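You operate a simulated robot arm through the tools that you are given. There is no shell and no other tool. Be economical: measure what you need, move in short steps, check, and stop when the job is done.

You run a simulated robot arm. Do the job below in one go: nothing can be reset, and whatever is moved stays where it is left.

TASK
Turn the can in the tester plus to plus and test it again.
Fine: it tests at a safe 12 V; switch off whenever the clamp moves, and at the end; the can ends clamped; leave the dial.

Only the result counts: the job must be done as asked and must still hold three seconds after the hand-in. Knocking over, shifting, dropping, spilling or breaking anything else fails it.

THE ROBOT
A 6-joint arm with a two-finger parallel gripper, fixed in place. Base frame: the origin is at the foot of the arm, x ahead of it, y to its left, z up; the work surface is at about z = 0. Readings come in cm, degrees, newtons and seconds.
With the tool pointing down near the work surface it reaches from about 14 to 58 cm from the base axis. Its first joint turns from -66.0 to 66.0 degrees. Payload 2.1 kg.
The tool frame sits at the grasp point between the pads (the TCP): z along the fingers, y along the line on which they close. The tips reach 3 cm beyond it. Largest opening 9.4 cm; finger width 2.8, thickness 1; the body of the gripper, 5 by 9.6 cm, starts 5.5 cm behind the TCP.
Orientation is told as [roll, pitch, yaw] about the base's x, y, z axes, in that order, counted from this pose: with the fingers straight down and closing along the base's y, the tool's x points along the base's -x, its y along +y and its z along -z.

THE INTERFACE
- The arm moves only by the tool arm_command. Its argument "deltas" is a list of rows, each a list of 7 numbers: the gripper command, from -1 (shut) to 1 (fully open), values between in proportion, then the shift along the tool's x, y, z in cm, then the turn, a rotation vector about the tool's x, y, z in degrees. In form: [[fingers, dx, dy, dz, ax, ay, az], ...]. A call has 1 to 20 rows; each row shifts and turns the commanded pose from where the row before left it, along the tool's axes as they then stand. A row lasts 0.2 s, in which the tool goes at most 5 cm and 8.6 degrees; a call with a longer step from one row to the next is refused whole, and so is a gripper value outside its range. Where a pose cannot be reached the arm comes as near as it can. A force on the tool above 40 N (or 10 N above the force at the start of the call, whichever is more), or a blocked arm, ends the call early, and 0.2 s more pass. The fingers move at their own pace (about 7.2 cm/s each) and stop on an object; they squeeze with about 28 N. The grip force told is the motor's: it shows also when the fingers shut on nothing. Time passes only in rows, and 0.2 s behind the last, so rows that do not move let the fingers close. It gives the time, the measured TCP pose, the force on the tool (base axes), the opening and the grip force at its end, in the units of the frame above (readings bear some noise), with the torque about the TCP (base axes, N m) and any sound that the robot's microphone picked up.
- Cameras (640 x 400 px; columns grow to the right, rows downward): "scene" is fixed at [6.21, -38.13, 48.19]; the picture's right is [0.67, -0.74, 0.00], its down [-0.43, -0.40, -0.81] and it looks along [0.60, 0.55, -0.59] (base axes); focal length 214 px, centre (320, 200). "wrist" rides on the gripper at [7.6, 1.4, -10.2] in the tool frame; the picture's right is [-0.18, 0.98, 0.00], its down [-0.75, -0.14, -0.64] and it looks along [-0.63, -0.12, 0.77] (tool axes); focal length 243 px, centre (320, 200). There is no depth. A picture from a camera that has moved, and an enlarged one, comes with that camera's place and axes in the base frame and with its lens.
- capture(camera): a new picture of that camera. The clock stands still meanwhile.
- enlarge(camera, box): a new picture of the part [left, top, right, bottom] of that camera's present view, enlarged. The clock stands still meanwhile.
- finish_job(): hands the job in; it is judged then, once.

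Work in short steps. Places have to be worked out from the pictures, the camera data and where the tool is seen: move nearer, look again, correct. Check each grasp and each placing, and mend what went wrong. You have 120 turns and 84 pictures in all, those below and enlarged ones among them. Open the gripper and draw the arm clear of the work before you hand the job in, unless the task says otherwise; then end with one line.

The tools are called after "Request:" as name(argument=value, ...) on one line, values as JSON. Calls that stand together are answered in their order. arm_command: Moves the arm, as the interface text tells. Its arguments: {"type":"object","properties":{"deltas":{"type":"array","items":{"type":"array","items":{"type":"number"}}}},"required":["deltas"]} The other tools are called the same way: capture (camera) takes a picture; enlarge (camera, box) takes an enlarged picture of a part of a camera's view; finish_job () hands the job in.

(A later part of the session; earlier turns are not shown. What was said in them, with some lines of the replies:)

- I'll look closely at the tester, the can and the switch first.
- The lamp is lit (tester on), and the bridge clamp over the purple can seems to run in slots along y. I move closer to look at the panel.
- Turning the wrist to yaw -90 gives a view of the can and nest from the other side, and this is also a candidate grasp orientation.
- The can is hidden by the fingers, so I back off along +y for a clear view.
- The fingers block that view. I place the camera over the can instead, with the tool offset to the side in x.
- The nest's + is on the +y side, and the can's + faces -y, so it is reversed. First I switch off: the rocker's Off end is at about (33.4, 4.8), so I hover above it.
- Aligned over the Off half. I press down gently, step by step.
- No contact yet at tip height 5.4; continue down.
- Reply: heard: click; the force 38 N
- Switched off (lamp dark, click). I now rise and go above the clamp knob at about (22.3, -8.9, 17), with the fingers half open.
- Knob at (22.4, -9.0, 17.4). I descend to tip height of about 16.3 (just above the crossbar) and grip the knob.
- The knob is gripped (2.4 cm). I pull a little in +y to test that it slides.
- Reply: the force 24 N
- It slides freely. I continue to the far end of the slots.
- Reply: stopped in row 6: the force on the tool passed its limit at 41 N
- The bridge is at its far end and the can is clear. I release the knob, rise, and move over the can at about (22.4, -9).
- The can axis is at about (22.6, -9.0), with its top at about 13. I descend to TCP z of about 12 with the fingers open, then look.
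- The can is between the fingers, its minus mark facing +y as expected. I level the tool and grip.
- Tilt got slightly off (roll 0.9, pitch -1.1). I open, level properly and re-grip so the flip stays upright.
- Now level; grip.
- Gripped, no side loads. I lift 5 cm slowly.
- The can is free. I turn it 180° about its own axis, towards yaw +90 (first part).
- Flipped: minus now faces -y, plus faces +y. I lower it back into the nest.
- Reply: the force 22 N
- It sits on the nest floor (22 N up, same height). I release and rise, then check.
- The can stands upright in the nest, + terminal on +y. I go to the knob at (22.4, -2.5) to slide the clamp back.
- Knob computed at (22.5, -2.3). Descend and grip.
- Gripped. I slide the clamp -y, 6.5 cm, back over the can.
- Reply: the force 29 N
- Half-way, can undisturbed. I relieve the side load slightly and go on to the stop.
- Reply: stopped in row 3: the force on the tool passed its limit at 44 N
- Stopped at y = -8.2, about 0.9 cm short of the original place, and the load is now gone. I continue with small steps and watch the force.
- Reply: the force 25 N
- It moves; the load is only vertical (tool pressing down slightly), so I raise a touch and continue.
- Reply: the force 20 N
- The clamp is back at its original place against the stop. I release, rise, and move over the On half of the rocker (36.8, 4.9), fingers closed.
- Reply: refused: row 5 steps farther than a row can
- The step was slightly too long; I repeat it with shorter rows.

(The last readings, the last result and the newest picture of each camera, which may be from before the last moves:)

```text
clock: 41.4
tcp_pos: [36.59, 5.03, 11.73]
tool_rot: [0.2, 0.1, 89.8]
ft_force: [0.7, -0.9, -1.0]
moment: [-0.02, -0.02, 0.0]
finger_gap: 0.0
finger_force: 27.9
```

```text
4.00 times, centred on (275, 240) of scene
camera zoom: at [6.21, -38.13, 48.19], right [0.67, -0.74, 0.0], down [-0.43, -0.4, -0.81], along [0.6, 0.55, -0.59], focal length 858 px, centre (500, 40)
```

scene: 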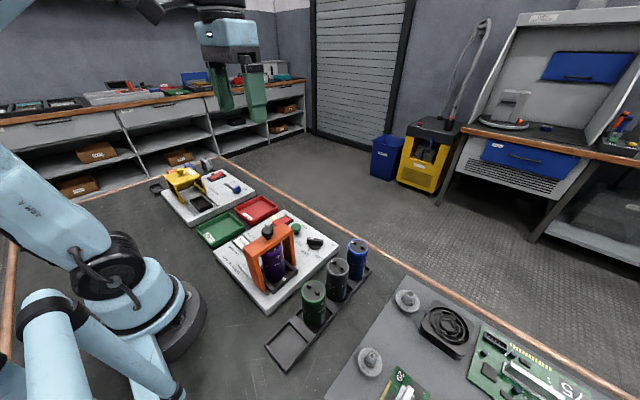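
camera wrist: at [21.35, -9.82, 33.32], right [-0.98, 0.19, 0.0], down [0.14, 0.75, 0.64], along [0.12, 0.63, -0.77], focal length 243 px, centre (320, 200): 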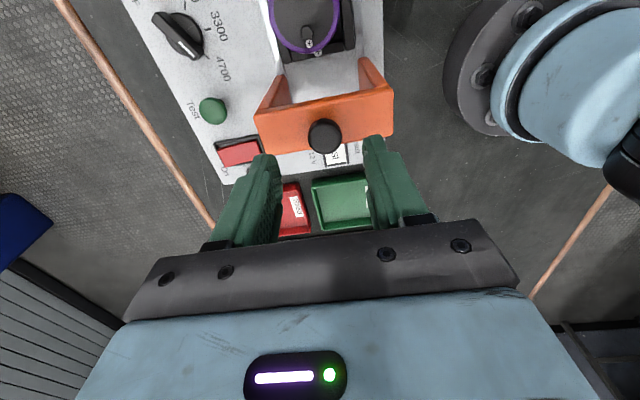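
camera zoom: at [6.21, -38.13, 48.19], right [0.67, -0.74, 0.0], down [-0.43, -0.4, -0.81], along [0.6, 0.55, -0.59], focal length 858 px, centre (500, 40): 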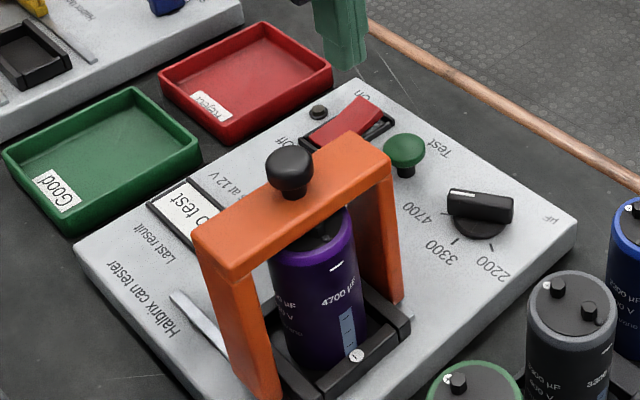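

The rocker centre is at about (35.1, 4.5), so I shift to y = 4.6 and press the On half.

Request:
arm_command(deltas=[[-1, 0.4, 0, 1.5, 0, 0, 0], [-1, 0, 0, 1.2, 0, 0, 0], [-1, 0, 0, 0.5, 0, 0, 0], [-1, 0, 0, 0.3, 0, 0, 0], [-1, 0, 0, 0.3, 0, 0, 0], [-1, 0, 0, 0.3, 0, 0, 0], [-1, 0, 0, 0.3, 0, 0, 0], [-1, 0, 0, 0.2, 0, 0, 0]])

Request:
enlarge(camera="wrist", box=[160, 0, 480, 200])

```text
clock: 43.2
tcp_pos: [36.86, 4.57, 7.39]
tool_rot: [0.2, 0.0, 89.8]
ft_force: [-0.8, 0.5, 0.1]
moment: [0.02, 0.01, 0.01]
finger_gap: 0.0
finger_force: 28.1
```

```text
2.00 times, centred on (320, 100) of wrist
camera zoom: at [35.45, -3.07, 17.6], right [-0.98, 0.19, 0.0], down [0.15, 0.75, 0.64], along [0.12, 0.63, -0.77], focal length 485 px, centre (320, 400)
```

zoom: 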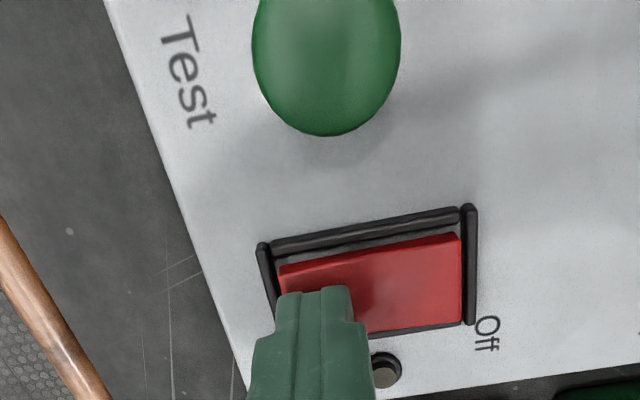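

Almost in contact; press on.

Request:
arm_command(deltas=[[-1, 0, 0, 0.2, 0, 0, 0], [-1, 0, 0, 0.2, 0, 0, 0], [-1, 0, 0, 0.2, 0, 0, 0], [-1, 0, 0, 0.2, 0, 0, 0], [-1, 0, 0, 0.2, 0, 0, 0]])

Request:
enlarge(camera="wrist", box=[160, 0, 480, 200])

```text
clock: 43.9
tcp_pos: [36.95, 4.55, 7.1]
tool_rot: [-0.1, -0.1, 89.8]
ft_force: [-0.4, 1.6, 15.5]
moment: [-0.05, 0.14, 0.01]
finger_gap: 0.0
finger_force: 27.9
heard: click
stopped in row 3: the force on the tool passed its limit at 50 N (the readings are from after the stop); the commanded pose is now the measured one
```

```text
2.00 times, centred on (320, 100) of wrist
camera zoom: at [35.5, -3.08, 17.33], right [-0.98, 0.19, 0.0], down [0.14, 0.75, 0.64], along [0.12, 0.63, -0.77], focal length 485 px, centre (320, 400)
```

zoom: 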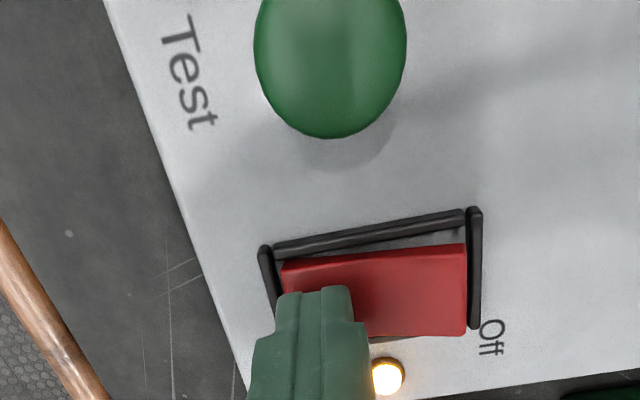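

On (lamp lit). I rise and move over the Test button at (35.5, -2.0).

Request:
arm_command(deltas=[[-1, 0, 0, -2.5, 0, 0, 0], [-1, 0, 0, -2.5, 0, 0, 0], [-1, 3.3, 0.7, 0, 0, 0, 0], [-1, 3.25, 0.7, 0, 0, 0, 0], [-1, 0, 0, 2.0, 0, 0, 0], [-1, 0, 0, 0, 0, 0, 0]])

Request:
enlarge(camera="scene", box=[230, 180, 350, 260])

Request:
enlarge(camera="wrist", box=[160, 0, 480, 200])

```text
clock: 45.2
tcp_pos: [35.47, -1.95, 10.17]
tool_rot: [0.1, -0.2, 90.0]
ft_force: [-1.0, -0.6, 1.5]
moment: [-0.01, -0.01, 0.01]
finger_gap: 0.02
finger_force: 28.4
```

```text
5.00 times, centred on (290, 220) of scene
camera zoom: at [6.21, -38.13, 48.19], right [0.67, -0.74, 0.0], down [-0.43, -0.4, -0.81], along [0.6, 0.55, -0.59], focal length 1072 px, centre (470, 100)
```

zoom: 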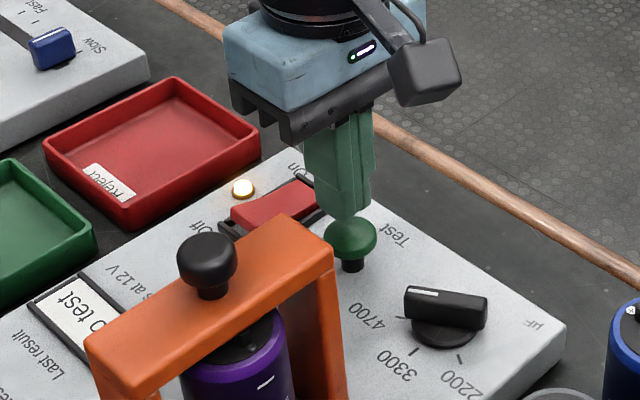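

```text
2.00 times, centred on (320, 100) of wrist
camera zoom: at [34.04, -9.4, 20.41], right [-0.98, 0.19, 0.0], down [0.14, 0.75, 0.64], along [0.12, 0.63, -0.77], focal length 485 px, centre (320, 400)
```

zoom: 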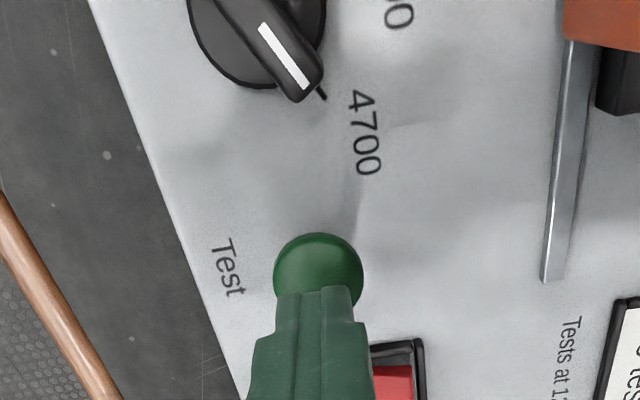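

Just above the button; I press down gently.

Request:
arm_command(deltas=[[-1, 0.3, 0, 0.8, 0, 0, 0], [-1, 0, 0, 0.4, 0, 0, 0], [-1, 0, 0, 0.3, 0, 0, 0], [-1, 0, 0, 0.3, 0, 0, 0], [-1, 0, 0, 0.2, 0, 0, 0], [-1, 0, 0, 0.2, 0, 0, 0]])

Request:
enlarge(camera="scene", box=[230, 180, 350, 260])

```text
clock: 46.6
tcp_pos: [35.51, -2.4, 7.91]
tool_rot: [0.1, -0.1, 89.8]
ft_force: [-1.6, -1.7, 1.7]
moment: [-0.07, 0.02, -0.03]
finger_gap: 0.0
finger_force: 28.3
heard: click
```

```text
5.00 times, centred on (290, 220) of scene
camera zoom: at [6.21, -38.13, 48.2], right [0.67, -0.74, 0.0], down [-0.43, -0.4, -0.81], along [0.6, 0.55, -0.59], focal length 1072 px, centre (470, 100)
```

zoom: 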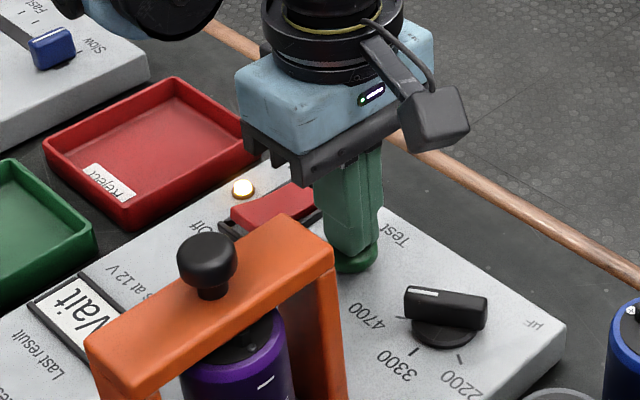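

Display shows "Wait". I release the button and wait for the result.

Request:
arm_command(deltas=[[-1, 0, 0, -2, 0, 0, 0], [-1, 0, 0, -2, 0, 0, 0], [-1, 0, 0, 0, 0, 0, 0], [-1, 0, 0, 0, 0, 0, 0], [-1, 0, 0, 0, 0, 0, 0], [-1, 0, 0, 0, 0, 0, 0], [-1, 0, 0, 0, 0, 0, 0], [-1, 0, 0, 0, 0, 0, 0], [-1, 0, 0, 0, 0, 0, 0], [-1, 0, 0, 0, 0, 0, 0], [-1, 0, 0, 0, 0, 0, 0], [-1, 0, 0, 0, 0, 0, 0], [-1, 0, 0, 0, 0, 0, 0], [-1, 0, 0, 0, 0, 0, 0], [-1, 0, 0, 0, 0, 0, 0]])

Request:
enlarge(camera="scene", box=[220, 180, 340, 260])

```text
clock: 49.9
tcp_pos: [35.56, -2.48, 11.58]
tool_rot: [0.1, -0.1, 89.8]
ft_force: [0.2, -0.5, -0.3]
moment: [0.0, 0.01, 0.01]
finger_gap: 0.0
finger_force: 27.5
```

```text
5.00 times, centred on (280, 220) of scene
camera zoom: at [6.21, -38.13, 48.19], right [0.67, -0.74, 0.0], down [-0.43, -0.4, -0.81], along [0.6, 0.55, -0.59], focal length 1072 px, centre (520, 100)
```

zoom: 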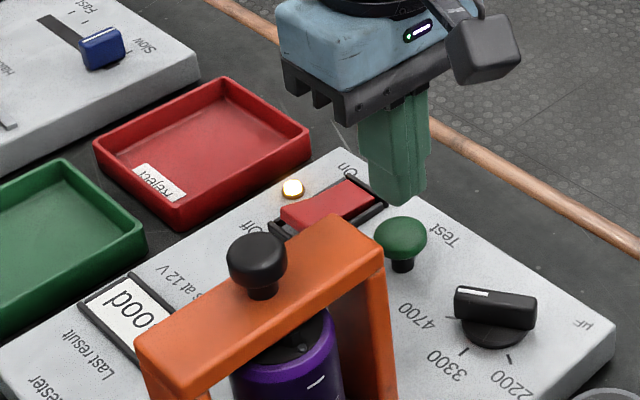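

Result: "Good". Now I switch off again: move over the Off half (33.3, 4.7) and press.

Request:
arm_command(deltas=[[-1, -3.6, 0, 0, 0, 0, 0], [-1, -3.5, 2.2, 0, 0, 0, 0], [-1, 0, 0, 2.0, 0, 0, 0], [-1, 0, 0, 1.3, 0, 0, 0], [-1, 0, 0, 0.4, 0, 0, 0], [-1, 0, 0, 0.3, 0, 0, 0], [-1, 0, 0, 0.3, 0, 0, 0], [-1, 0, 0, 0.2, 0, 0, 0], [-1, 0, 0, 0.2, 0, 0, 0], [-1, 0, 0, 0.1, 0, 0, 0]])

Request:
enlarge(camera="scene", box=[220, 180, 340, 260])

```text
clock: 52.0
tcp_pos: [33.26, 4.85, 7.05]
tool_rot: [0.3, -0.1, 89.9]
ft_force: [-7.1, 0.6, 5.2]
moment: [0.05, 0.17, -0.05]
finger_gap: 0.01
finger_force: 28.5
heard: click
```

```text
5.00 times, centred on (280, 220) of scene
camera zoom: at [6.21, -38.13, 48.19], right [0.67, -0.74, 0.0], down [-0.43, -0.4, -0.81], along [0.6, 0.55, -0.59], focal length 1072 px, centre (520, 100)
```

zoom: 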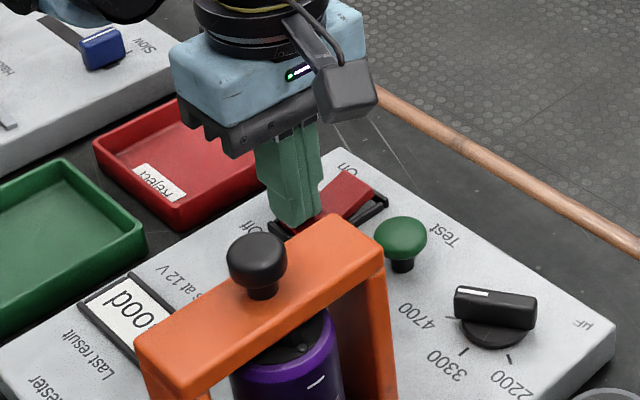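

Clicked off. I rise well clear, open the gripper and verify.

Request:
arm_command(deltas=[[-1, 0, 0, -4, 0, 0, 0], [-1, 0, 0, -4, 0, 0, 0], [-1, 0, 0, -4, 0, 0, 0], [-1, 0, 0, -4, 0, 0, 0], [-1, 0, 0, -4, 0, 0, 0], [1, 0, 0, -4, 0, 0, 0], [1, -3, 0, 0, 0, 0, 0], [1, -3, 0, 0, 0, 0, 0], [1, 0, 0, 0, 0, 0, 0]])

Request:
enlarge(camera="scene", box=[200, 180, 350, 280])

Request:
capture(camera="wrist")

```text
clock: 54.0
tcp_pos: [33.49, 10.69, 30.91]
tool_rot: [0.1, -0.1, 89.8]
ft_force: [-0.5, 0.6, 0.9]
moment: [-0.01, 0.0, 0.02]
finger_gap: 9.39
finger_force: 0.1
```

```text
4.00 times, centred on (275, 230) of scene
camera zoom: at [6.21, -38.13, 48.19], right [0.67, -0.74, 0.0], down [-0.43, -0.4, -0.81], along [0.6, 0.55, -0.59], focal length 858 px, centre (500, 80)
```

zoom: 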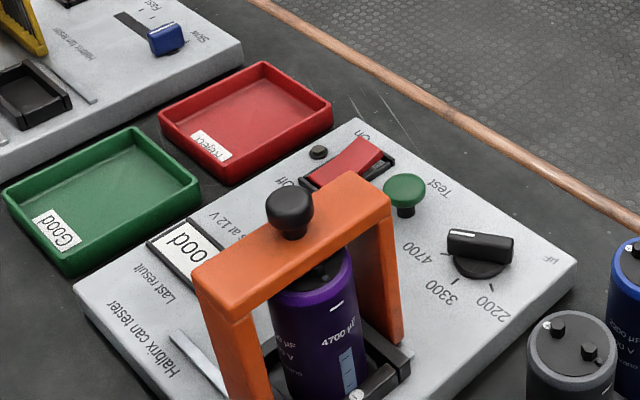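

```text
37 pictures are left
camera wrist: at [32.04, 3.17, 41.12], right [-0.98, 0.19, 0.0], down [0.14, 0.75, 0.64], along [0.12, 0.63, -0.77], focal length 243 px, centre (320, 200)
```

wrist: 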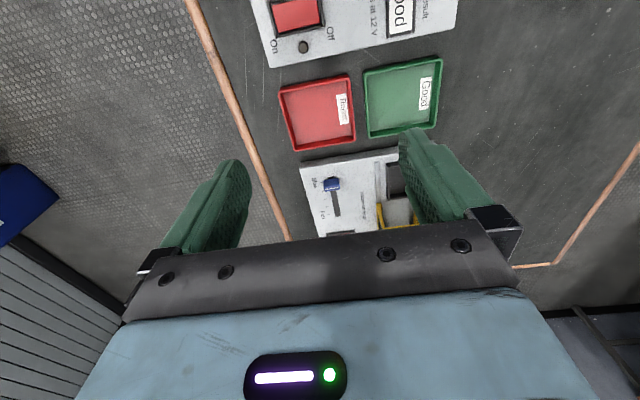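

The lamp is off, the can is clamped plus to plus, the display reads "Good", the dial is untouched and the arm is clear. I hand in.

Request:
finish_job()

```text
The job is handed in.
```

I turned the can plus to plus, clamped it again and retested it: the tester reads "Good". It was off whenever the clamp moved and is off now, and I left the dial alone.
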